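You operate a simulated robot arm through the tools that you are given. There is no shell and no other tool. Be economical: measure what you need, move in short steps, check, and stop when the job is done.

You run a simulated two-armed robot. Do the job below in one go: nothing can be reset, and whatever is moved stays where it is left.

Task
Unplug drive 257, unclamp it and lift it onto the blue cabinet.
Fine: pull its blue stick before the clamp opens and leave it beside the clamp; set the dispatch sign to Collect.

It is judged by the outcome, as a careful person would: the job done as asked, and still so three seconds after it is handed in. It fails if anything else is knocked over, pushed out of place, dropped, spilled or broken.

Robot
Two 7-joint arms with two-finger parallel grippers on one trunk, on a base that drives. Base frame: it is fixed to the floor where the robot stands at the start and does not move with it; the origin is under the middle of the robot, x ahead of it, y to its left, z up. Readings come in m, rad, newtons and seconds.
The left shoulder is at the start at [0.07, 0.134, 1.151], the right one opposite. With the tool pointing down near the work surface each hand reaches from about 0.1 to 0.62 m from the robot's upright axis, wherever it stands, measured 20 degrees to its own side. Places, roughly: blue stick (3x2x3 cm) [0.5, -0.1, 0.9]; cans slider [0.6, -1.3, 0.8]; dispatch slider [0.4, 0.4, 0.7]; fans slider [0.6, -1.4, 1.1]; fuses slider [0.4, 0.8, 0.7]; red lever [0.4, -0.2, 0.8]; top of the blue cabinet [0.6, 0.4, 0.8]. Payload 1.57 kg a hand.
Tool frame (each hand has its own): the origin (TCP) lies between the finger pads and is the grasp point; the fingertips stand 0.03 m ahead of it; z points along the fingers, y is the line along which they close. Largest opening 0.08 m; finger width 0.017, thickness 0.012; the body of the gripper, 0.04 by 0.082 m, starts 0.08 m behind the TCP.
Orientation is told as [roll, pitch, yaw] about the base's x, y, z axes, in that order, counted from this pose: with the fingers straight down and closing along the base's y, the tool's x points along the base's -x, its y along +y and its z along -z.

Tools
- The arms move only by the tool send_rows. It takes "left_plan", "right_plan" or both (then of equal length, played together; a hand with none holds still); each is text: rows parted by semicolons, each of 7 numbers parted by spaces: the shift along the tool's x, y, z in m, then the turn, a rotation vector about the tool's x, y, z in rad, then the finger opening in m, from 0 to 0.08. In form: tx ty tz rx ry rz claw; .... A call has 1 to 20 rows; each row is the pose to reach, as a shift and turn from the pose commanded when the call began, along the tool's axes at that moment. Each row takes 0.2 s and may step no farther than 0.05 m and 0.15 rad from the row before; otherwise, or with a gripper value out of range, the whole call is refused. A pose out of reach is approached as far as the arm can. The call stops where the force on the tool passes 90 N (or 10 N more than at its start, if that is more) or the arm is blocked; 0.2 s more then pass. The fingers move at their own pace (about 0.153 m/s each) and stop on an object; they squeeze with about 27 N. The grip force told is the motor's: it shows also when the fingers shut on nothing. Time passes only in rows, and 0.2 s behind the last, so rows that repeat a pose let the fingers close. It gives the time, the measured TCP pose, the force on the tool (base axes), the opening and the grip force at its end, in the units of the frame above (readings bear some noise), with the torque about the TCP (base axes, N m) and any sound that the robot's microphone picked up.
- Cameras (640 x 400 px; columns grow to the right, rows downward): "scene" is now at [0.1331, 0.0064, 1.3668]; the picture's right is [0.08, -1.00, 0.00], its down [-0.68, -0.05, -0.73] and it looks along [0.73, 0.06, -0.69] (base axes); focal length 253 px, centre (320, 200). "left" rides on the left gripper at [0.072, 0.007, -0.122] in its tool frame; the picture's right is [-0.09, 1.00, 0.00], its down [-0.84, -0.08, -0.54] and it looks along [-0.54, -0.05, 0.84] (tool axes); focal length 238 px, centre (320, 200). "right" rides on the right gripper at [0.072, -0.007, -0.122] in its tool frame; the picture's right is [0.09, 1.00, 0.00], its down [-0.84, 0.08, -0.54] and it looks along [-0.54, 0.05, 0.84] (tool axes); focal length 238 px, centre (320, 200). There is no depth. A picture from a camera that has moved, and an enlarged one, comes with that camera's place and axes in the base frame and with its lens.
- snapshot(camera): a new picture of that camera. No time passes.
- move_column(by): slides the trunk up (or, below 0, down) by that many m; the arms and the scene camera ride with it, the base frame stays. It gives what a move gives, with no picture.
- base_move(legs): drives the robot by 1 to 6 legs, each [ahead, left, turn to the left] in m, m and rad, along the robot's own axes; the way and the turn of a leg run together, so that a leg with both is an arc; at most 1.5 m and 3.142 rad a leg. The arms and the cameras ride along, it lands a little off, and it stops where it bumps. It gives what a move gives.
- aim_head(pan, tilt): turns the head with the scene camera to pan (to the left, within 1.501 rad either way) and tilt (down, from -0.506 to 1.204), counted from straight ahead of the robot. It gives what a move gives.
- close_up(camera, box): a new picture of the part [left, top, right, bottom] of that camera's present view, enlarged. No time passes.
- finish_job(): hands the job in; it is judged then, once.

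Work in short steps. Places have to be worked out from the pictures, the camera data and where the tool is seen: move nearer, look again, correct. Check each grasp and each placing, and mend what went wrong. You have 120 turns and 100 pictures in all, those below and enlarged ones among them. Open the grippers and draw the arms clear of the work before you hand the job in, unless the task says otherwise; then end with one line.

The tools are called after "Call:" as a command line: name --argument value ..., lists and objects as JSON in quotes. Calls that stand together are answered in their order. send_rows: Moves the arms, as the interface text tells. Its arguments: {"type":"object","properties":{"left_plan":{"type":"string"},"right_plan":{"type":"string"}},"required":[]} The other tools are called the same way: move_column (by) slides the trunk up or down; base_move (legs) drives the base; aim_head (pan, tilt) turns the head that bears the scene camera; snapshot (camera) takes a picture; close_up (camera, box) takes an enlarged picture of a part of a camera's view; finish_job () hands the job in.

At the start:

```text
time_s: 0.0
left_ee_pos: [0.4026, 0.2011, 1.1531]
left_orientation: [0.0, -0.001, 0.002]
left_wrist_force: [0.2, 0.2, -0.6]
left_moment: [0.0, 0.01, -0.02]
left_gripper_width: 0.08
left_finger_force: 0.0
right_ee_pos: [0.4621, -0.1759, 1.1207]
right_orientation: [0.0, 0.001, -0.001]
right_wrist_force: [-0.3, 0.2, 0.7]
right_moment: [-0.02, 0.01, 0.02]
right_gripper_width: 0.0798
right_finger_force: 0.1
trunk travel left (down, up): [-0.725, 0.215]
robot x, y, heading: [0.0024, 0.0025, -0.003]
head pan, tilt: [0.077, 0.756]
```

scene: 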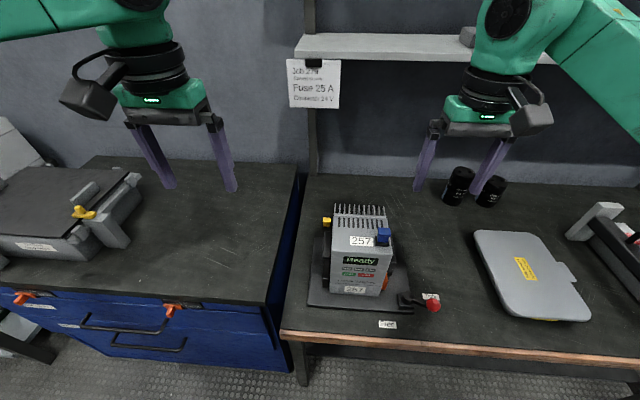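
right: 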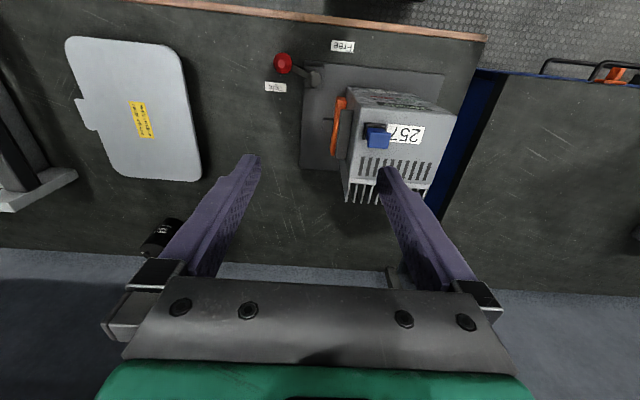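
left: 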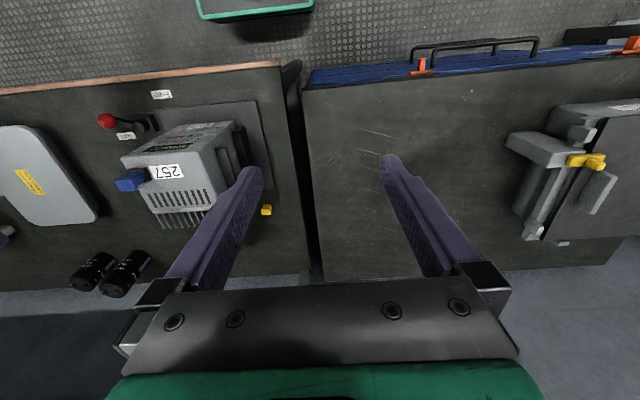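

The drive 257 sits in a clamp on the bench, the blue cabinet is to its left. I look closer at the drive, the lever, and the sliders on the cabinet.

Call:
close_up --camera "scene" --box '[280, 190, 460, 340]'

Call:
close_up --camera "scene" --box '[0, 160, 310, 380]'

Call:
close_up --camera "right" --box '[250, 30, 490, 210]'

Call:
close_up --camera "left" --box '[60, 70, 300, 240]'

```text
2.67 times, centred on (370, 265) of scene
camera zoom: at [0.1331, 0.0064, 1.3668], right [0.08, -1.0, 0.0], down [-0.68, -0.05, -0.73], along [0.73, 0.06, -0.69], focal length 675 px, centre (187, 27)
```

zoom: 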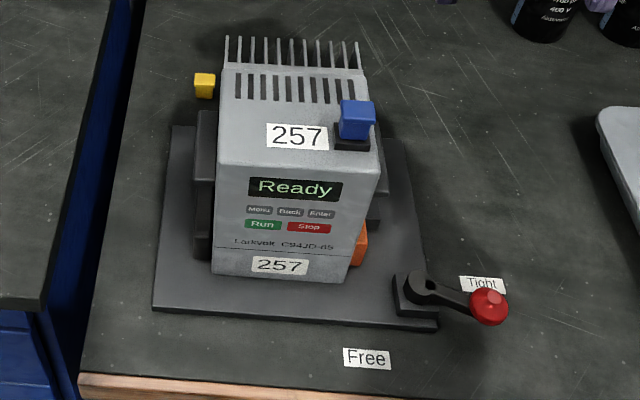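

```text
1.82 times, centred on (155, 270) of scene
camera zoom: at [0.1331, 0.0064, 1.3668], right [0.08, -1.0, 0.0], down [-0.68, -0.05, -0.73], along [0.73, 0.06, -0.69], focal length 460 px, centre (620, 73)
```

zoom: 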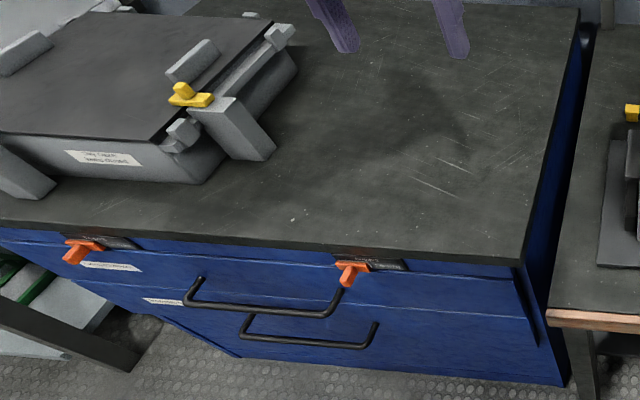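

```text
2.22 times, centred on (370, 120) of right
camera zoom: at [0.3906, -0.1817, 1.2427], right [-0.09, 1.0, 0.0], down [0.84, 0.08, 0.54], along [0.54, 0.05, -0.84], focal length 530 px, centre (209, 378)
```

zoom: 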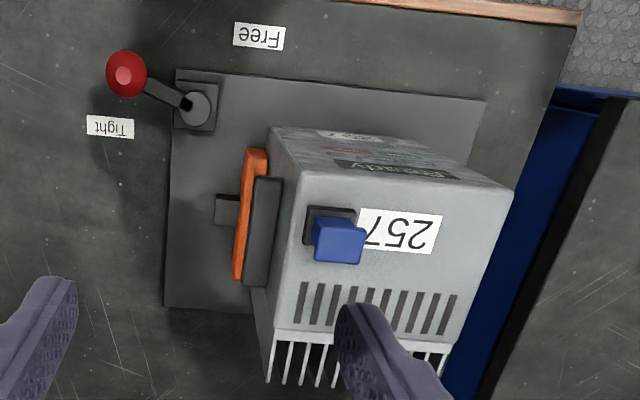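

```text
2.35 times, centred on (180, 155) of left
camera zoom: at [0.3312, 0.2078, 1.2753], right [0.09, 1.0, 0.0], down [0.84, -0.08, 0.54], along [0.54, -0.05, -0.84], focal length 561 px, centre (649, 306)
```

zoom: 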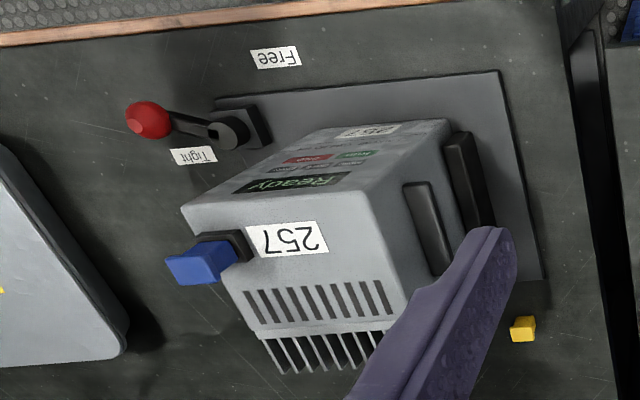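

I need to read the slider labels and see the yellow item by the drive.

Call:
close_up --camera "scene" --box '[140, 280, 240, 342]'

Call:
close_up --camera "scene" --box '[300, 200, 410, 300]'

Call:
close_up --camera "scene" --box '[275, 40, 355, 120]'

```text
6.40 times, centred on (190, 311) of scene
camera zoom: at [0.1331, 0.0064, 1.3668], right [0.08, -1.0, 0.0], down [-0.68, -0.05, -0.73], along [0.73, 0.06, -0.69], focal length 1619 px, centre (1152, -510)
```

zoom: 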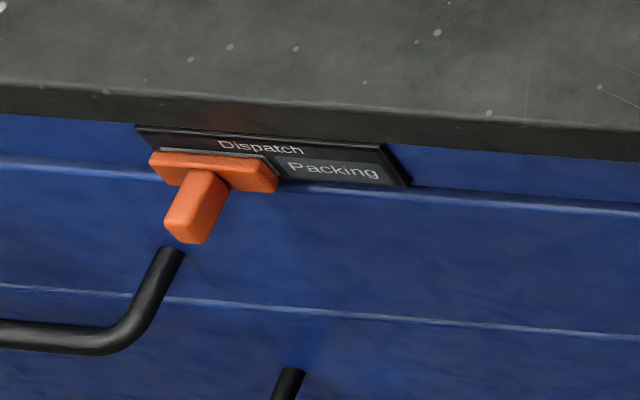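

```text
4.00 times, centred on (355, 250) of scene
camera zoom: at [0.1331, 0.0064, 1.3668], right [0.08, -1.0, 0.0], down [-0.68, -0.05, -0.73], along [0.73, 0.06, -0.69], focal length 1012 px, centre (180, 0)
```

zoom: 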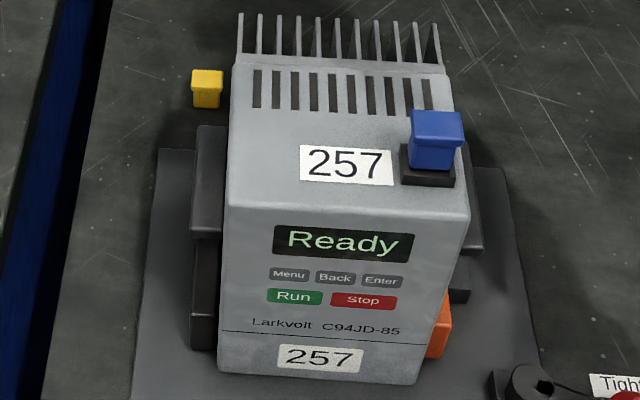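

```text
5.00 times, centred on (315, 80) of scene
camera zoom: at [0.1331, 0.0064, 1.3668], right [0.08, -1.0, 0.0], down [-0.68, -0.05, -0.73], along [0.73, 0.06, -0.69], focal length 1265 px, centre (345, 800)
```

zoom: 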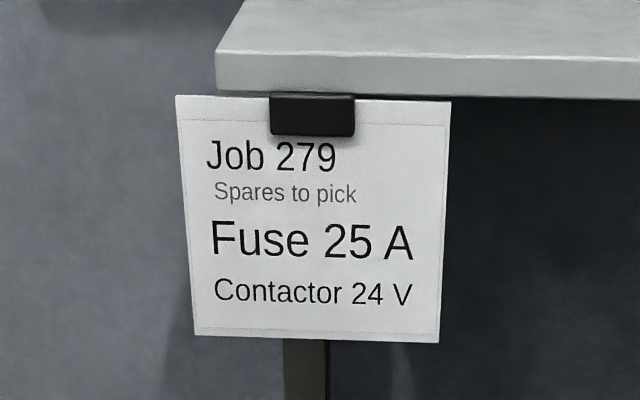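

The sign now shows "Packing" with the cover on the left half. By triangulation the stick top is near [0.483,-0.099,0.955], the lever knob near [0.427,-0.246,0.755], and the bench at about z 0.704. The drive looks about 12 cm wide, so I turn the right hand to see its right side.

Call:
send_rows --right_plan "0 -0.02 0.01 0 0 -0.13 0.08; 0 -0.04 0.02 0 0 -0.26 0.08; 0 -0.06 0.03 0 0 -0.39 0.08; 0 -0.08 0.04 0 0 -0.52 0.08; 0 -0.10 0.05 0 0 -0.65 0.08; 0 -0.12 0.06 0 0 -0.78 0.08; 0 -0.14 0.07 0 0 -0.91 0.08; 0 -0.16 0.08 0 0 -1.04 0.08; 0 -0.18 0.09 0 0 -1.17 0.08; 0 -0.2 0.10 0 0 -1.3 0.08" --left_plan "0 0 0.01 0 0 0.13 0.08; 0 0 0.02 0 0 0.26 0.08; 0 0 0.03 0 0 0.39 0.08; 0 0 0.04 0 0 0.52 0.08; 0 0.0 0.05 0 0 0.65 0.08; 0 0.0 0.06 0 0 0.78 0.08; 0 0.0 0.07 0 0 0.91 0.08; 0 0.0 0.08 0 0 1.04 0.08; 0 0.0 0.09 0 0 1.17 0.08; 0 0.0 0.10 0 0 1.3 0.08"

Call:
snapshot --camera "right"

Call:
snapshot --camera "left"

```text
time_s: 2.2
left_ee_pos: [0.4018, 0.2054, 1.0516]
left_orientation: [-0.001, -0.006, -1.3]
left_wrist_force: [0.0, -0.2, 0.0]
left_moment: [-0.04, -0.05, 0.01]
left_gripper_width: 0.0802
left_finger_force: 0.0
right_ee_pos: [0.277, -0.0876, 0.9111]
right_orientation: [-0.03, -0.017, 1.257]
right_wrist_force: [-0.2, -1.2, -1.9]
right_moment: [0.16, -0.03, 0.02]
right_gripper_width: 0.0799
right_finger_force: 0.1
right hand out of reach, approached as far as the arm can: row 3, 4, 5, 6, 7, 8, 9, 10
trunk travel left (down, up): [-0.725, 0.215]
robot x, y, heading: [-0.0013, -0.0005, -0.0]
head pan, tilt: [0.077, 0.756]
```

```text
89 pictures are left
camera right: at [0.2574, -0.1583, 1.0314], right [-0.97, 0.22, -0.03], down [0.16, 0.82, 0.55], along [0.15, 0.53, -0.83], focal length 238 px, centre (320, 200)
```

right: 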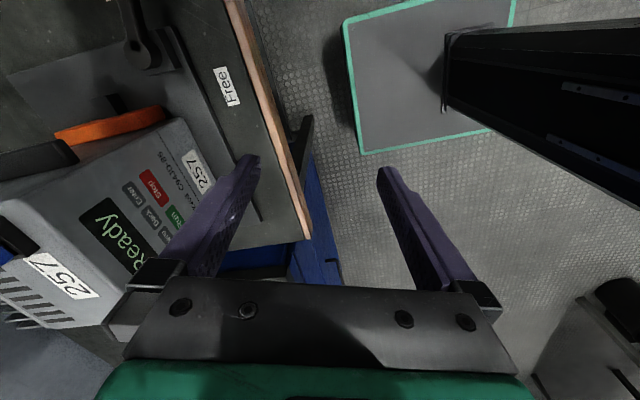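

```text
88 pictures are left
camera left: at [0.3899, 0.2773, 1.1739], right [0.98, 0.18, 0.0], down [0.15, -0.82, 0.55], along [0.1, -0.54, -0.84], focal length 238 px, centre (320, 200)
```

left: 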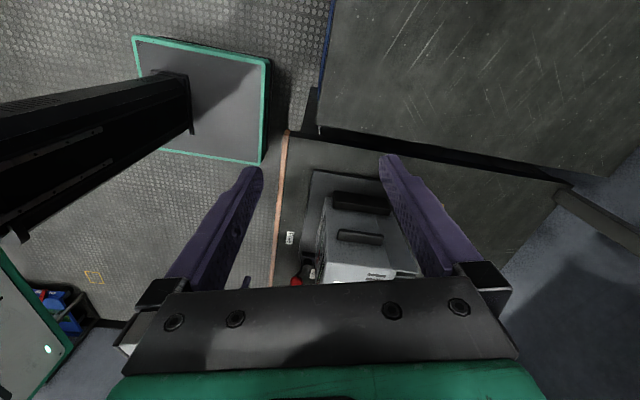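

The right arm could not make that turn, so I bring it back. The left view shows a dark bar on the drive's left side, which I enlarge.

Call:
send_rows --right_plan "0 0 -0.045 0 0 0 0.08; 0 0 -0.09 0 0 0 0.08; 0 0 -0.139 0 0 0.1 0.08; 0.006 -0.017 -0.139 0 0 0.24 0.08; 0.015 -0.04 -0.139 0 0 0.38 0.08; 0.024 -0.065 -0.139 0 0 0.52 0.08; 0.032 -0.09 -0.139 0 0 0.66 0.08; 0.04 -0.11 -0.139 0 0 0.8 0.08; 0.047 -0.13 -0.139 0 0 0.94 0.08; 0.055 -0.15 -0.139 0 0 1.08 0.08; 0.062 -0.171 -0.139 0 0 1.2 0.08; 0.062 -0.171 -0.139 0 0 1.257 0.08"

Call:
close_up --camera "left" --box '[270, 160, 430, 290]'

Call:
snapshot --camera "right"

```text
time_s: 4.8
left_ee_pos: [0.4012, 0.2018, 1.0536]
left_orientation: [-0.001, 0.0, -1.298]
left_wrist_force: [1.0, -0.5, 0.1]
left_moment: [0.0, 0.02, 0.04]
left_gripper_width: 0.08
left_finger_force: 0.1
right_ee_pos: [0.4235, -0.2008, 1.0618]
right_orientation: [0.0, -0.026, -0.011]
right_wrist_force: [0.3, 0.3, 0.2]
right_moment: [-0.01, 0.01, -0.02]
right_gripper_width: 0.08
right_finger_force: 0.0
trunk travel left (down, up): [-0.725, 0.215]
robot x, y, heading: [0.0043, -0.0004, -0.001]
head pan, tilt: [0.077, 0.756]
```

```text
3.08 times, centred on (350, 225) of left
camera zoom: at [0.3905, 0.2727, 1.1754], right [0.98, 0.18, 0.0], down [0.15, -0.83, 0.54], along [0.1, -0.53, -0.84], focal length 733 px, centre (228, 123)
```

zoom: 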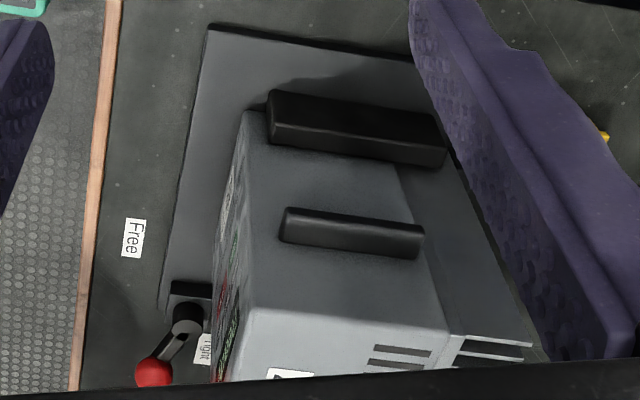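

```text
86 pictures are left
camera right: at [0.3485, -0.2068, 1.1814], right [-0.08, 1.0, 0.0], down [0.82, 0.07, 0.56], along [0.56, 0.04, -0.83], focal length 238 px, centre (320, 200)
```

right: 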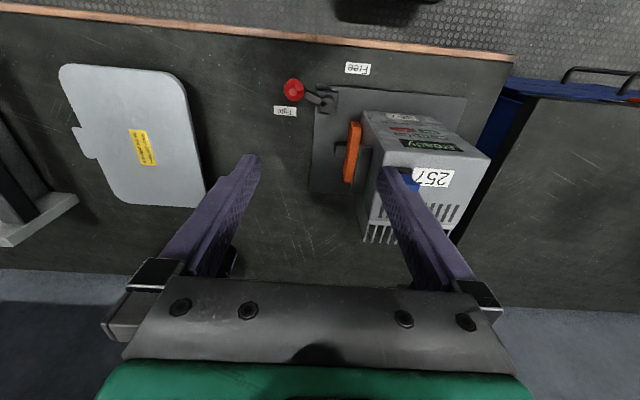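

The drive has a ridge (a lifting rail) on each side at z≈0.868, x 0.47–0.55, so it looks made for a two-handed lift. I also want to see the yellow thing behind the drive, in case it is a power plug.

Call:
send_rows --left_plan "0 0.04 0 0 0 0 0.08; 0 0.08 0 0 0 0 0.08; 0.004 0.12 0 0 0 0 0.08; 0.008 0.158 0 0 0 0 0.08"

Call:
snapshot --camera "left"

Call:
snapshot --camera "scene"

```text
time_s: 5.8
left_ee_pos: [0.5539, 0.252, 1.0493]
left_orientation: [0.0, 0.0, -1.3]
left_wrist_force: [-0.1, 0.6, -0.3]
left_moment: [0.02, 0.05, -0.02]
left_gripper_width: 0.0798
left_finger_force: 0.0
right_ee_pos: [0.4249, -0.2004, 1.0598]
right_orientation: [0.001, -0.024, -0.007]
right_wrist_force: [-0.7, 1.4, -0.4]
right_moment: [0.02, 0.01, -0.01]
right_gripper_width: 0.0803
right_finger_force: 0.1
trunk travel left (down, up): [-0.725, 0.215]
robot x, y, heading: [-0.0017, 0.0019, -0.003]
head pan, tilt: [0.077, 0.756]
```

```text
85 pictures are left
camera left: at [0.5427, 0.3232, 1.1733], right [0.98, 0.18, 0.0], down [0.15, -0.83, 0.54], along [0.09, -0.53, -0.84], focal length 238 px, centre (320, 200)
```

left: 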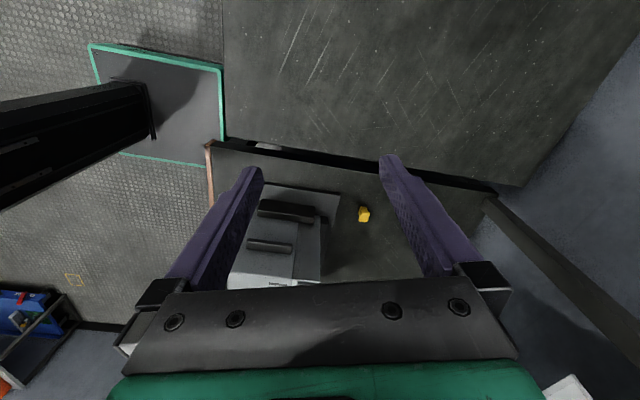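

```text
84 pictures are left
camera scene: at [0.1356, 0.0064, 1.3665], right [0.08, -1.0, 0.0], down [-0.69, -0.05, -0.73], along [0.72, 0.06, -0.69], focal length 253 px, centre (320, 200)
```

scene: 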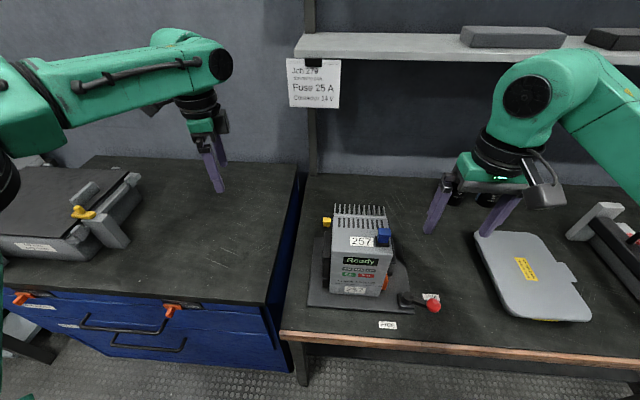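

Enlarging the yellow thing and the back of the drive.

Call:
close_up --camera "left" --box '[210, 170, 410, 290]'

```text
3.20 times, centred on (310, 230) of left
camera zoom: at [0.5427, 0.3232, 1.1733], right [0.98, 0.18, 0.0], down [0.15, -0.83, 0.54], along [0.09, -0.53, -0.84], focal length 763 px, centre (352, 104)
```

zoom: 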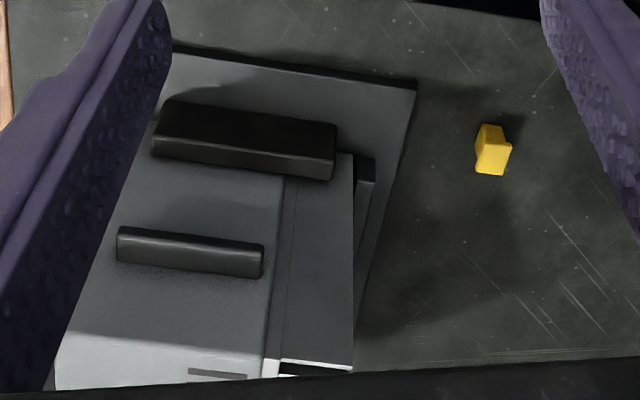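

The yellow piece is a loose stick and stays where it is; "unplug" means the blue one. I move the right hand above the blue stick and the left hand a little back.

Call:
send_rows --right_plan "-0.02 0.03 0 0 0 0 0.08; -0.04 0.065 0 0 0 0 0.07; -0.058 0.101 0 0 0.024 0 0.06"

Call:
snapshot --camera "right"

Call:
close_up --camera "scene" --box '[320, 160, 460, 260]'

```text
time_s: 6.6
left_ee_pos: [0.5539, 0.2526, 1.0525]
left_orientation: [-0.001, -0.002, -1.299]
left_wrist_force: [0.1, -0.2, 0.1]
left_moment: [-0.04, 0.02, 0.0]
left_gripper_width: 0.0798
left_finger_force: 0.1
right_ee_pos: [0.4832, -0.0977, 1.064]
right_orientation: [0.0, -0.002, -0.009]
right_wrist_force: [0.3, 0.7, 0.7]
right_moment: [-0.04, 0.0, 0.03]
right_gripper_width: 0.06
right_finger_force: 0.1
trunk travel left (down, up): [-0.725, 0.215]
robot x, y, heading: [-0.0033, -0.0037, -0.001]
head pan, tilt: [0.077, 0.756]
```

```text
82 pictures are left
camera right: at [0.4117, -0.1042, 1.1851], right [-0.08, 1.0, 0.0], down [0.84, 0.07, 0.54], along [0.54, 0.04, -0.84], focal length 238 px, centre (320, 200)
```

right: 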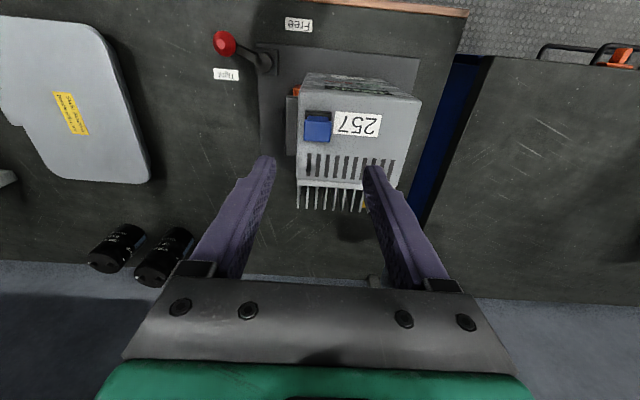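

```text
4.00 times, centred on (390, 210) of scene
camera zoom: at [0.1335, 0.0084, 1.3667], right [0.08, -1.0, 0.0], down [-0.68, -0.05, -0.73], along [0.73, 0.05, -0.69], focal length 1012 px, centre (40, 160)
```

zoom: 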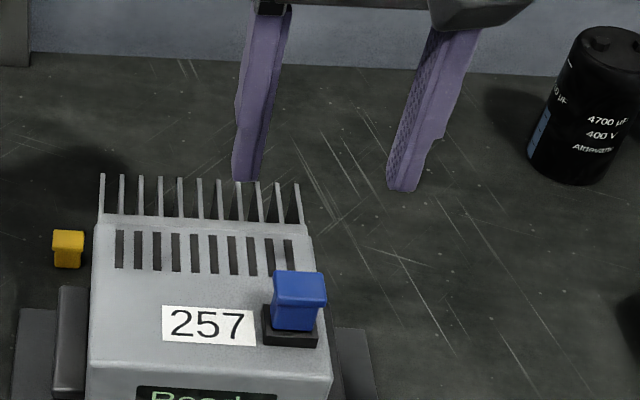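

The stick re-triangulates to about [0.480,-0.101,0.955]. I descend around it with the fingers either side in y, and look before closing.

Call:
send_rows --right_plan "0.003 -0.004 0.04 0 0 0 0.055; 0.003 -0.004 0.075 0 0 0 0.055; 0.003 -0.004 0.095 0 0 0 0.055; 0.003 -0.004 0.105 0 0 0 0.055"

Call:
snapshot --camera "right"

Call:
close_up --camera "scene" --box '[320, 160, 460, 260]'

```text
time_s: 7.6
left_ee_pos: [0.5522, 0.2518, 1.0523]
left_orientation: [0.001, 0.001, -1.298]
left_wrist_force: [-0.6, 0.1, 0.1]
left_moment: [0.0, 0.02, -0.04]
left_gripper_width: 0.08
left_finger_force: 0.1
right_ee_pos: [0.4792, -0.1036, 0.9577]
right_orientation: [0.0, -0.003, -0.01]
right_wrist_force: [0.4, -0.4, -0.6]
right_moment: [-0.01, -0.01, -0.02]
right_gripper_width: 0.0552
right_finger_force: 0.1
trunk travel left (down, up): [-0.725, 0.215]
robot x, y, heading: [0.0005, -0.0006, 0.005]
head pan, tilt: [0.077, 0.756]
```

```text
80 pictures are left
camera right: at [0.4084, -0.1086, 1.0798], right [-0.08, 1.0, 0.0], down [0.84, 0.07, 0.54], along [0.54, 0.05, -0.84], focal length 238 px, centre (320, 200)
```

right: 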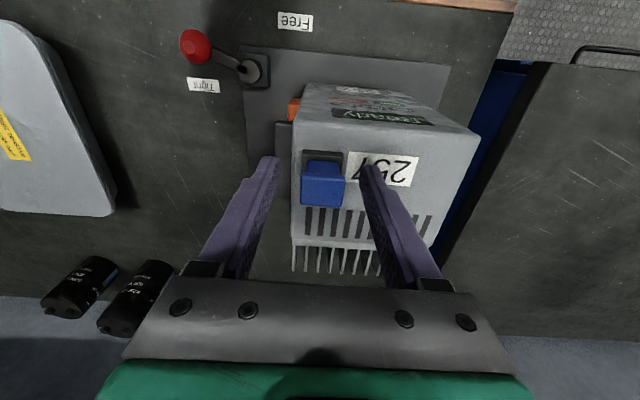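

```text
4.00 times, centred on (390, 210) of scene
camera zoom: at [0.1332, 0.0062, 1.3668], right [0.08, -1.0, 0.0], down [-0.68, -0.05, -0.73], along [0.73, 0.06, -0.69], focal length 1012 px, centre (40, 160)
```

zoom: 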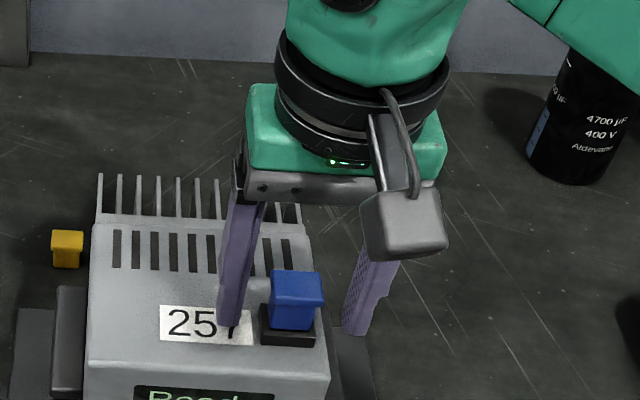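

The fingers straddle the stick at the right height. I close and then pull straight up.

Call:
send_rows --right_plan "0 0.003 0 0 0 0 0.04; 0 0.003 0 0 0 0 0.02; 0 0.003 0 0 0 0 0.01; 0 0.003 0 0 0 0 0.005"

Call:
close_up --camera "right" --box '[200, 100, 440, 260]'

```text
time_s: 8.6
left_ee_pos: [0.5521, 0.2518, 1.053]
left_orientation: [0.001, 0.0, -1.298]
left_wrist_force: [-0.3, -0.3, 1.0]
left_moment: [0.02, 0.01, 0.01]
left_gripper_width: 0.0802
left_finger_force: 0.1
right_ee_pos: [0.4791, -0.1, 0.958]
right_orientation: [0.004, -0.003, -0.007]
right_wrist_force: [0.1, -0.9, 1.4]
right_moment: [-0.05, 0.0, 0.08]
right_gripper_width: 0.0276
right_finger_force: 27.2
trunk travel left (down, up): [-0.725, 0.215]
robot x, y, heading: [0.0004, 0.0001, 0.005]
head pan, tilt: [0.077, 0.756]
```

```text
2.50 times, centred on (320, 180) of right
camera zoom: at [0.408, -0.107, 1.0801], right [-0.08, 1.0, 0.0], down [0.84, 0.07, 0.54], along [0.54, 0.05, -0.84], focal length 596 px, centre (320, 250)
```

zoom: 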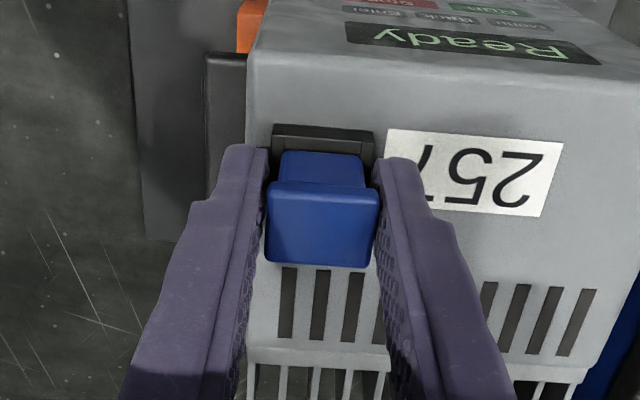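

Held at 27.6 mm. Pulling up.

Call:
send_rows --right_plan "0 0 -0.01 0 0 0 0.005; 0 0 -0.025 0 0 0 0.005; 0 0 -0.05 0 0 0 0.005; 0 0 -0.09 0 0 0 0.005"

Call:
snapshot --camera "right"

Call:
snapshot --camera "scene"

```text
time_s: 9.6
left_ee_pos: [0.5502, 0.2527, 1.0536]
left_orientation: [0.002, -0.001, -1.298]
left_wrist_force: [-0.1, 1.0, 0.1]
left_moment: [-0.01, -0.04, -0.01]
left_gripper_width: 0.08
left_finger_force: 0.1
right_ee_pos: [0.4756, -0.0996, 1.0508]
right_orientation: [0.002, -0.005, -0.008]
right_wrist_force: [-0.1, 0.2, -0.8]
right_moment: [-0.01, -0.02, 0.01]
right_gripper_width: 0.0247
right_finger_force: 26.6
trunk travel left (down, up): [-0.725, 0.215]
robot x, y, heading: [0.0012, -0.0036, 0.001]
head pan, tilt: [0.077, 0.756]
heard: snap
```

```text
77 pictures are left
camera right: at [0.4042, -0.1061, 1.1733], right [-0.08, 1.0, 0.0], down [0.83, 0.07, 0.55], along [0.55, 0.05, -0.84], focal length 238 px, centre (320, 200)
```

right: 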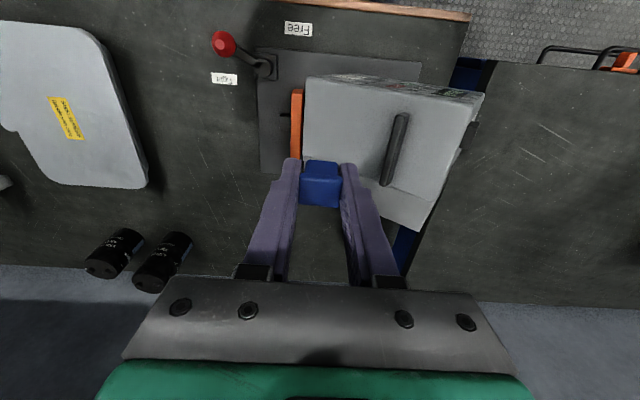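

```text
76 pictures are left
camera scene: at [0.1309, 0.0069, 1.3673], right [0.08, -1.0, 0.0], down [-0.68, -0.05, -0.73], along [0.73, 0.06, -0.68], focal length 253 px, centre (320, 200)
```

scene: 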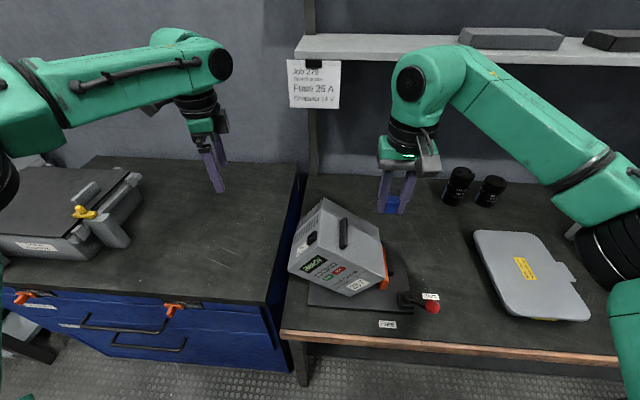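

The drive tipped as the stick came out, so I look closely before doing anything else.

Call:
close_up --camera "scene" --box '[270, 170, 450, 340]'

Call:
close_up --camera "right" --box '[200, 20, 500, 220]'

Call:
close_up --camera "left" --box '[190, 140, 430, 300]'

```text
2.35 times, centred on (360, 255) of scene
camera zoom: at [0.1309, 0.0069, 1.3673], right [0.08, -1.0, 0.0], down [-0.68, -0.05, -0.73], along [0.73, 0.06, -0.68], focal length 595 px, centre (226, 71)
```

zoom: 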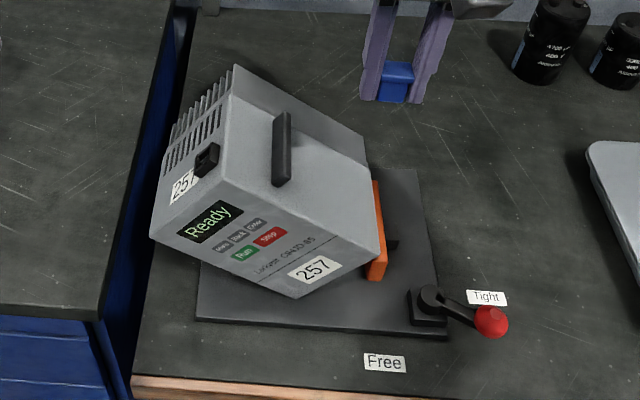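

```text
2.00 times, centred on (350, 120) of right
camera zoom: at [0.4042, -0.1061, 1.1733], right [-0.08, 1.0, 0.0], down [0.83, 0.07, 0.55], along [0.55, 0.05, -0.84], focal length 477 px, centre (260, 360)
```

zoom: 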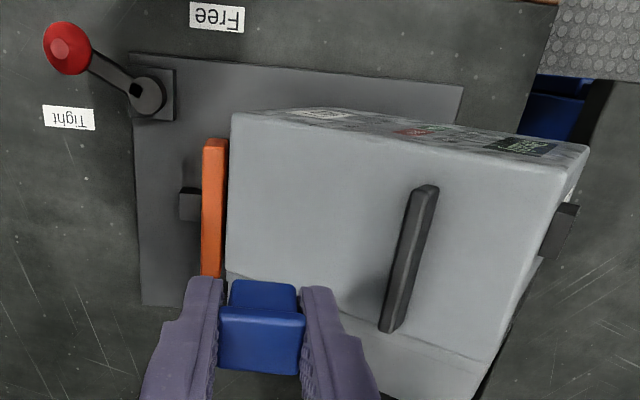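

```text
2.50 times, centred on (310, 220) of left
camera zoom: at [0.5384, 0.3236, 1.1759], right [0.98, 0.18, 0.0], down [0.15, -0.83, 0.54], along [0.1, -0.53, -0.84], focal length 596 px, centre (345, 150)
```

zoom: 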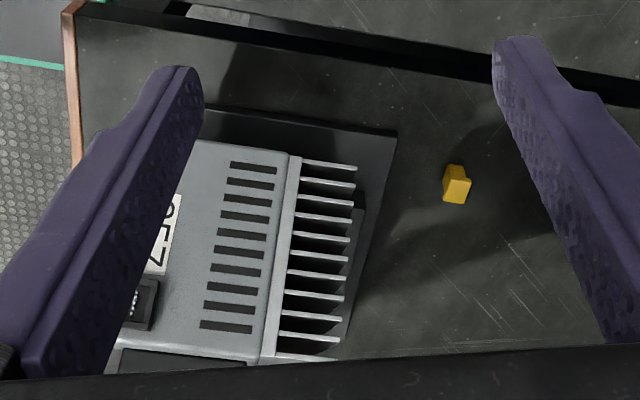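

The drive has rolled to its left, out of the clamp. I let a short moment pass, drawing the right hand slightly away, to see whether it is at rest.

Call:
send_rows --right_plan "0 -0.03 -0.03 0 0 0 0.005"

Call:
close_up --camera "scene" --box '[270, 170, 450, 340]'

Call:
close_up --camera "left" --box '[190, 140, 430, 300]'

```text
time_s: 10.0
left_ee_pos: [0.5518, 0.2502, 1.0521]
left_orientation: [0.001, 0.001, -1.298]
left_wrist_force: [0.6, -0.5, 0.0]
left_moment: [0.03, -0.01, -0.03]
left_gripper_width: 0.08
left_finger_force: 0.0
right_ee_pos: [0.4763, -0.1344, 1.0783]
right_orientation: [0.003, -0.002, -0.006]
right_wrist_force: [0.1, -0.6, -0.2]
right_moment: [0.0, 0.0, 0.02]
right_gripper_width: 0.0243
right_finger_force: 27.1
trunk travel left (down, up): [-0.725, 0.215]
robot x, y, heading: [0.0026, -0.0007, -0.0]
head pan, tilt: [0.077, 0.756]
```

```text
2.35 times, centred on (360, 255) of scene
camera zoom: at [0.1325, 0.0044, 1.3669], right [0.08, -1.0, 0.0], down [-0.68, -0.05, -0.73], along [0.73, 0.06, -0.69], focal length 595 px, centre (226, 71)
```

zoom: 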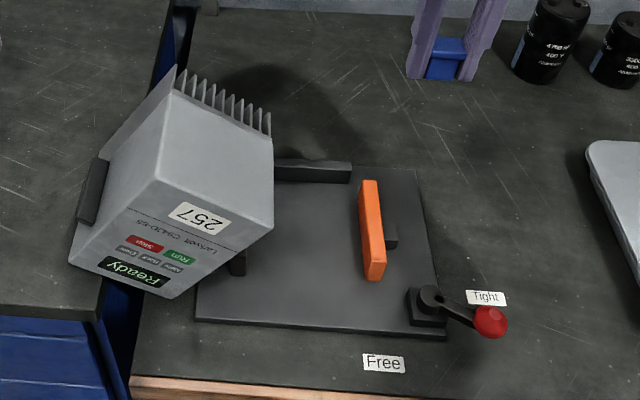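

```text
2.50 times, centred on (310, 220) of left
camera zoom: at [0.5397, 0.3214, 1.1756], right [0.98, 0.18, 0.0], down [0.15, -0.83, 0.54], along [0.1, -0.53, -0.84], focal length 596 px, centre (345, 150)
```

zoom: 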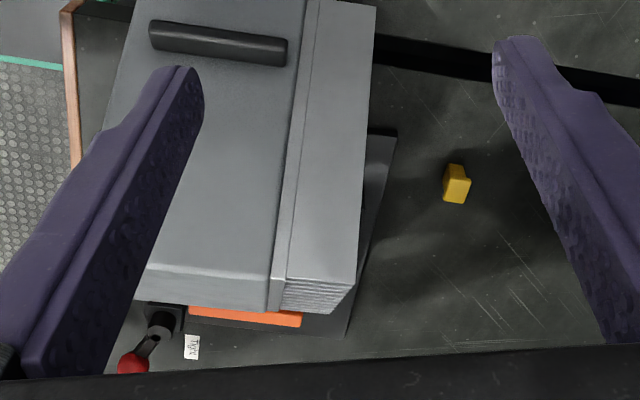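

The drive is still rolling leftward toward the cabinet edge. Nothing can catch it safely in time, so I hold still and look again.

Call:
send_rows --right_plan "0 0 0 0 0 0 0.005; 0 0 0 0 0 0 0.005; 0 0 0 0 0 0 0.005; 0 0 0 0 0 0 0.005"

Call:
snapshot --camera "scene"

Call:
snapshot --camera "left"

```text
time_s: 11.0
left_ee_pos: [0.5528, 0.2522, 1.0516]
left_orientation: [0.0, 0.001, -1.298]
left_wrist_force: [-0.1, -0.5, -0.6]
left_moment: [0.02, 0.02, -0.02]
left_gripper_width: 0.0801
left_finger_force: 0.0
right_ee_pos: [0.4767, -0.1318, 1.076]
right_orientation: [0.0, -0.002, -0.007]
right_wrist_force: [-0.7, 0.0, -0.9]
right_moment: [0.0, 0.0, 0.02]
right_gripper_width: 0.0245
right_finger_force: 27.0
trunk travel left (down, up): [-0.725, 0.215]
robot x, y, heading: [0.0023, -0.0006, -0.002]
head pan, tilt: [0.077, 0.756]
```

```text
70 pictures are left
camera scene: at [0.1333, 0.0064, 1.3668], right [0.08, -1.0, 0.0], down [-0.68, -0.05, -0.73], along [0.73, 0.06, -0.69], focal length 253 px, centre (320, 200)
```

scene: 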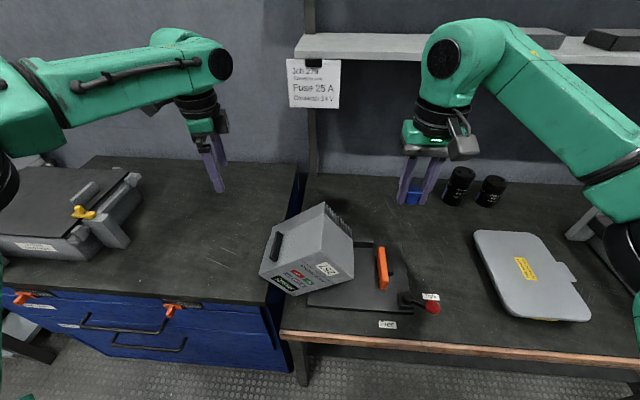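

```text
69 pictures are left
camera left: at [0.5404, 0.3231, 1.1747], right [0.98, 0.18, 0.0], down [0.15, -0.83, 0.54], along [0.1, -0.53, -0.84], focal length 238 px, centre (320, 200)
```

left: 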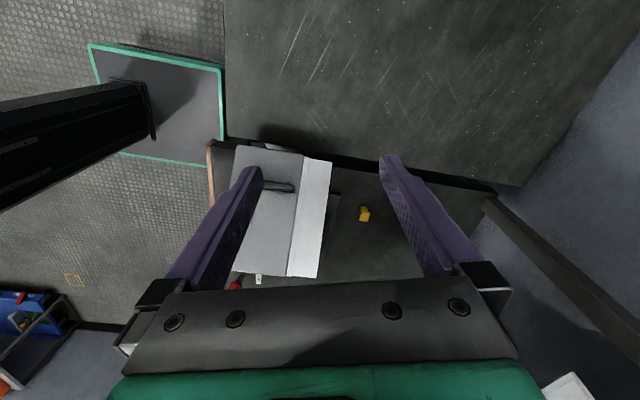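

Looking at the settled drive up close.

Call:
close_up --camera "scene" --box '[240, 170, 450, 340]'

Call:
close_up --camera "left" --box '[190, 130, 390, 290]'

```text
2.35 times, centred on (345, 255) of scene
camera zoom: at [0.1333, 0.0064, 1.3668], right [0.08, -1.0, 0.0], down [-0.68, -0.05, -0.73], along [0.73, 0.06, -0.69], focal length 595 px, centre (261, 71)
```

zoom: 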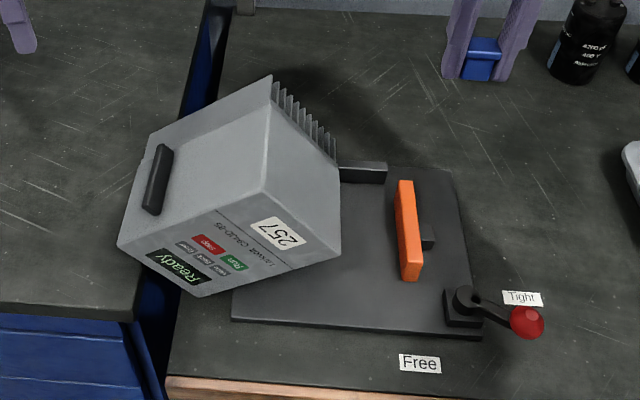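

```text
2.50 times, centred on (290, 210) of left
camera zoom: at [0.5404, 0.3231, 1.1747], right [0.98, 0.18, 0.0], down [0.15, -0.83, 0.54], along [0.1, -0.53, -0.84], focal length 596 px, centre (395, 175)
```

zoom: 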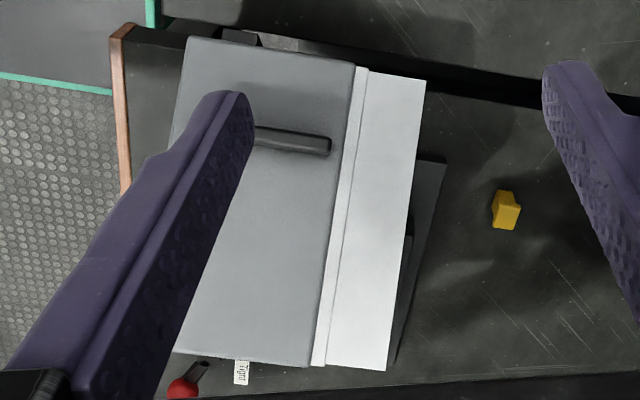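

The drive lies on its left side against the fixed jaw, right face up, and looks at rest. I check the held stick first.

Call:
close_up --camera "scene" --box '[380, 130, 460, 220]'

Call:
close_up --camera "right" --box '[240, 100, 400, 220]'

```text
4.44 times, centred on (420, 175) of scene
camera zoom: at [0.1333, 0.0064, 1.3668], right [0.08, -1.0, 0.0], down [-0.68, -0.05, -0.73], along [0.73, 0.06, -0.69], focal length 1125 px, centre (-124, 311)
```

zoom: 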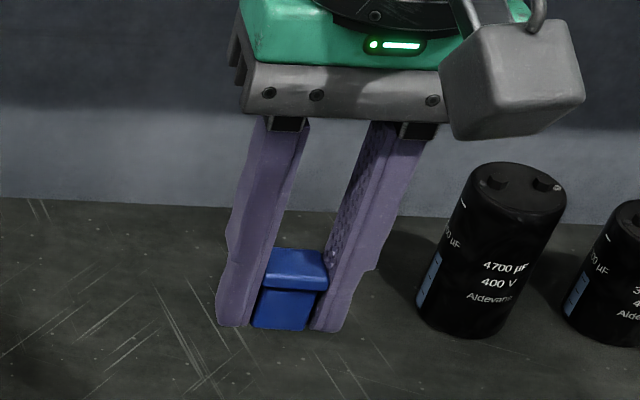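

```text
3.33 times, centred on (320, 160) of right
camera zoom: at [0.4058, -0.1378, 1.1997], right [-0.08, 1.0, 0.0], down [0.84, 0.07, 0.54], along [0.54, 0.05, -0.84], focal length 794 px, centre (320, 333)
```

zoom: 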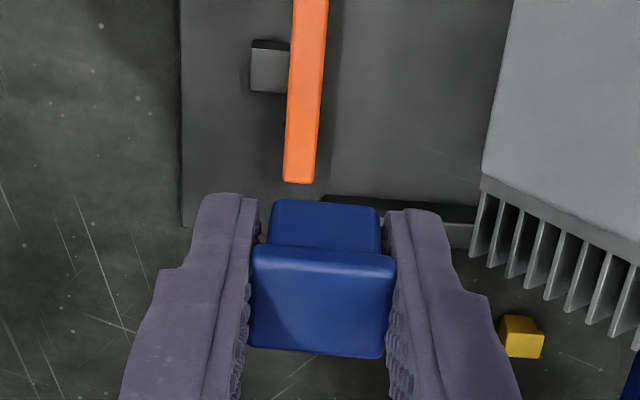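

The stick bottom is flush with the fingertips. I carry it over to [0.53,-0.25], right of the clamp plate, and lower to a little above the bench.

Call:
send_rows --right_plan "-0.02 -0.04 0 0 0 0 0.005; -0.04 -0.08 0 0 0 0 0.005; -0.053 -0.118 0.02 0 0 0 0.005; -0.053 -0.118 0.06 0 0 0 0.005; -0.053 -0.118 0.1 0 0 0 0.005; -0.053 -0.118 0.14 0 0 0 0.005; -0.053 -0.118 0.18 0 0 0 0.005; -0.053 -0.118 0.22 0 0 0 0.005; -0.053 -0.118 0.26 0 0 0 0.005; -0.053 -0.118 0.3 0 0 0 0.005; -0.053 -0.118 0.32 0 0 0 0.005"

Call:
close_up --camera "scene" --box '[380, 170, 500, 270]'

Call:
snapshot --camera "right"

```text
time_s: 13.4
left_ee_pos: [0.5528, 0.2522, 1.0515]
left_orientation: [0.001, 0.0, -1.298]
left_wrist_force: [-0.2, -0.3, -0.1]
left_moment: [0.03, 0.0, -0.01]
left_gripper_width: 0.0801
left_finger_force: 0.1
right_ee_pos: [0.5336, -0.2495, 0.7556]
right_orientation: [-0.001, -0.002, -0.007]
right_wrist_force: [0.4, -0.2, -0.2]
right_moment: [0.0, -0.03, -0.02]
right_gripper_width: 0.0245
right_finger_force: 27.1
trunk travel left (down, up): [-0.725, 0.215]
robot x, y, heading: [-0.0039, 0.0017, 0.002]
head pan, tilt: [0.077, 0.756]
```

```text
4.00 times, centred on (440, 220) of scene
camera zoom: at [0.1333, 0.0064, 1.3668], right [0.08, -1.0, 0.0], down [-0.68, -0.05, -0.73], along [0.73, 0.06, -0.69], focal length 1012 px, centre (-160, 120)
```

zoom: 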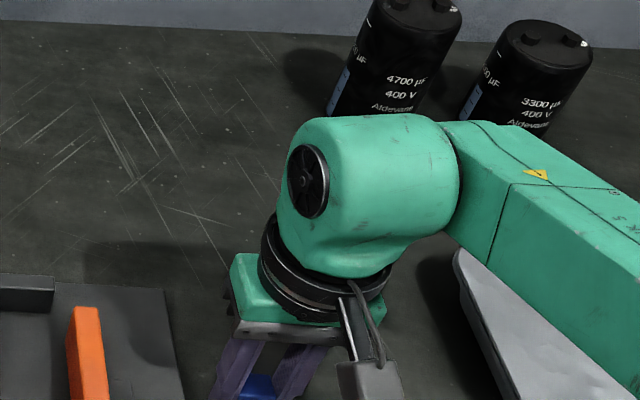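

```text
63 pictures are left
camera right: at [0.4619, -0.2553, 0.8784], right [-0.08, 1.0, 0.0], down [0.84, 0.07, 0.54], along [0.54, 0.05, -0.84], focal length 238 px, centre (320, 200)
```

right: 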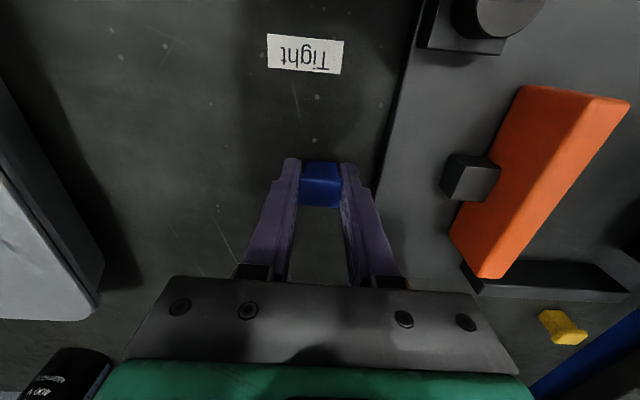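

Clear of the plate and the label. I lower in small steps, watching the force.

Call:
send_rows --right_plan "0 0 0.006 0 0 0 0.005; 0 0 0.012 0 0 0 0.005; 0 0 0.016 0 0 0 0.005"

```text
time_s: 14.2
left_ee_pos: [0.5477, 0.2538, 1.0546]
left_orientation: [0.006, -0.003, -1.299]
left_wrist_force: [-0.3, -0.3, -0.4]
left_moment: [0.01, -0.03, -0.01]
left_gripper_width: 0.0801
left_finger_force: 0.1
right_ee_pos: [0.5306, -0.2491, 0.7508]
right_orientation: [0.003, -0.02, -0.01]
right_wrist_force: [10.1, -10.9, 44.2]
right_moment: [-0.58, 0.04, 0.67]
right_gripper_width: 0.0245
right_finger_force: 26.9
trunk travel left (down, up): [-0.725, 0.215]
robot x, y, heading: [0.0017, 0.0018, -0.007]
head pan, tilt: [0.077, 0.756]
```

Contact at about 0.751. I back off to relieve the pressing, then open.

Call:
send_rows --right_plan "0 0 -0.011 0 0 0 0.005; 0 0 -0.011 0 0 0 0.005"

Call:
close_up --camera "right" --box '[240, 110, 400, 230]'

```text
time_s: 14.8
left_ee_pos: [0.5511, 0.2528, 1.0526]
left_orientation: [0.0, 0.001, -1.299]
left_wrist_force: [-0.4, 0.0, -0.3]
left_moment: [-0.05, -0.05, -0.01]
left_gripper_width: 0.0798
left_finger_force: 0.2
right_ee_pos: [0.5281, -0.2474, 0.7522]
right_orientation: [-0.001, 0.002, -0.007]
right_wrist_force: [0.5, 0.9, 0.1]
right_moment: [0.0, -0.01, 0.01]
right_gripper_width: 0.0244
right_finger_force: 26.4
trunk travel left (down, up): [-0.725, 0.215]
robot x, y, heading: [0.0005, 0.0023, 0.004]
head pan, tilt: [0.077, 0.756]
```

```text
3.33 times, centred on (320, 170) of right
camera zoom: at [0.4578, -0.2543, 0.8742], right [-0.09, 1.0, 0.0], down [0.84, 0.07, 0.54], along [0.54, 0.05, -0.84], focal length 794 px, centre (320, 300)
```

zoom: 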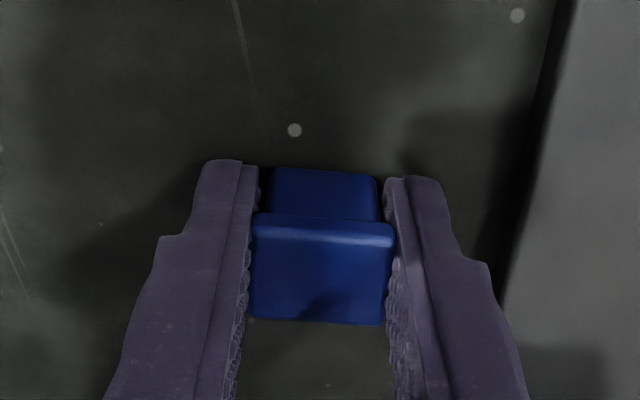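

Down 2 mm, open, then rise straight up.

Call:
send_rows --right_plan "0 0 0.002 0 0 0 0.005; 0 0 0.002 0 0 0 0.03; 0 0 0.002 0 0 0 0.05; 0 0 0.002 0 0 0 0.05; 0 0 -0.03 0 0 0 0.05; 0 0 -0.07 0 0 0 0.05; 0 0 -0.11 0 0 0 0.05"

Call:
snapshot --camera "right"

```text
time_s: 16.4
left_ee_pos: [0.5532, 0.2529, 1.0525]
left_orientation: [-0.001, 0.0, -1.299]
left_wrist_force: [-0.1, 0.4, -0.8]
left_moment: [0.0, 0.0, -0.04]
left_gripper_width: 0.0798
left_finger_force: 0.0
right_ee_pos: [0.5303, -0.2497, 0.8625]
right_orientation: [0.001, -0.002, -0.008]
right_wrist_force: [0.3, -0.5, 0.3]
right_moment: [-0.05, 0.02, 0.01]
right_gripper_width: 0.0501
right_finger_force: 0.1
trunk travel left (down, up): [-0.725, 0.215]
robot x, y, heading: [-0.0008, 0.002, -0.002]
head pan, tilt: [0.077, 0.756]
```

```text
61 pictures are left
camera right: at [0.4588, -0.2561, 0.9843], right [-0.08, 1.0, 0.0], down [0.84, 0.07, 0.54], along [0.54, 0.05, -0.84], focal length 238 px, centre (320, 200)
```

right: 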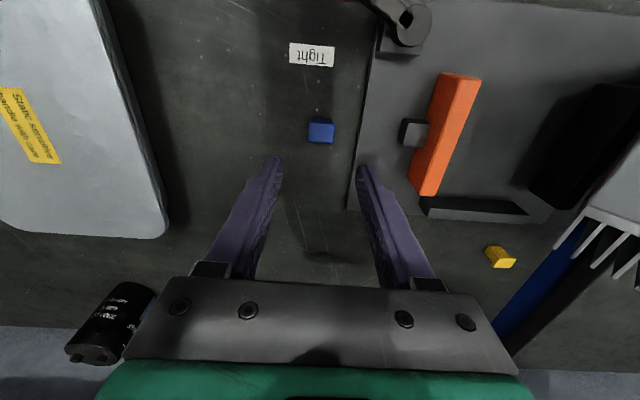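

The stick stands upright beside the clamp. Next I move the right hand above the lever knob to locate it.

Call:
send_rows --right_plan "0.03 0 -0.02 0 0 0 0.06; 0.07 0 -0.02 0 0 0 0.06; 0.104 0.003 -0.02 0 0 0 0.06"

Call:
snapshot --camera "right"

Call:
snapshot --camera "scene"

```text
time_s: 17.2
left_ee_pos: [0.5531, 0.2519, 1.0526]
left_orientation: [0.002, 0.0, -1.297]
left_wrist_force: [-0.2, -0.8, -0.3]
left_moment: [-0.04, 0.0, 0.02]
left_gripper_width: 0.08
left_finger_force: 0.0
right_ee_pos: [0.426, -0.2455, 0.8813]
right_orientation: [0.0, -0.003, -0.007]
right_wrist_force: [-0.1, 0.5, 0.3]
right_moment: [0.02, 0.02, 0.01]
right_gripper_width: 0.0598
right_finger_force: 0.0
trunk travel left (down, up): [-0.725, 0.215]
robot x, y, heading: [-0.0009, -0.0018, -0.003]
head pan, tilt: [0.077, 0.756]
```

```text
60 pictures are left
camera right: at [0.3554, -0.2517, 1.0036], right [-0.08, 1.0, 0.0], down [0.84, 0.07, 0.54], along [0.54, 0.05, -0.84], focal length 238 px, centre (320, 200)
```

right: 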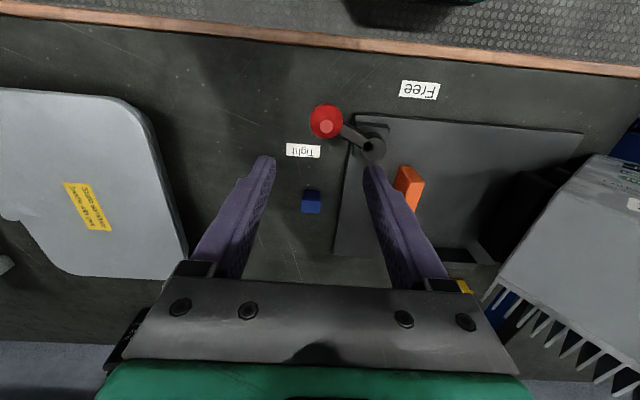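

```text
59 pictures are left
camera scene: at [0.1323, 0.0063, 1.3669], right [0.08, -1.0, 0.0], down [-0.68, -0.05, -0.73], along [0.73, 0.06, -0.69], focal length 253 px, centre (320, 200)
```

scene: 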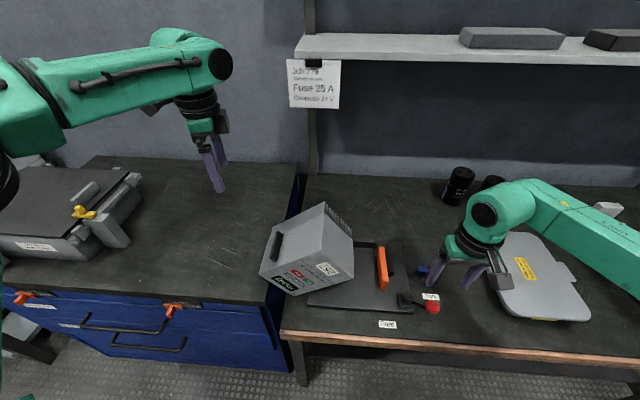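

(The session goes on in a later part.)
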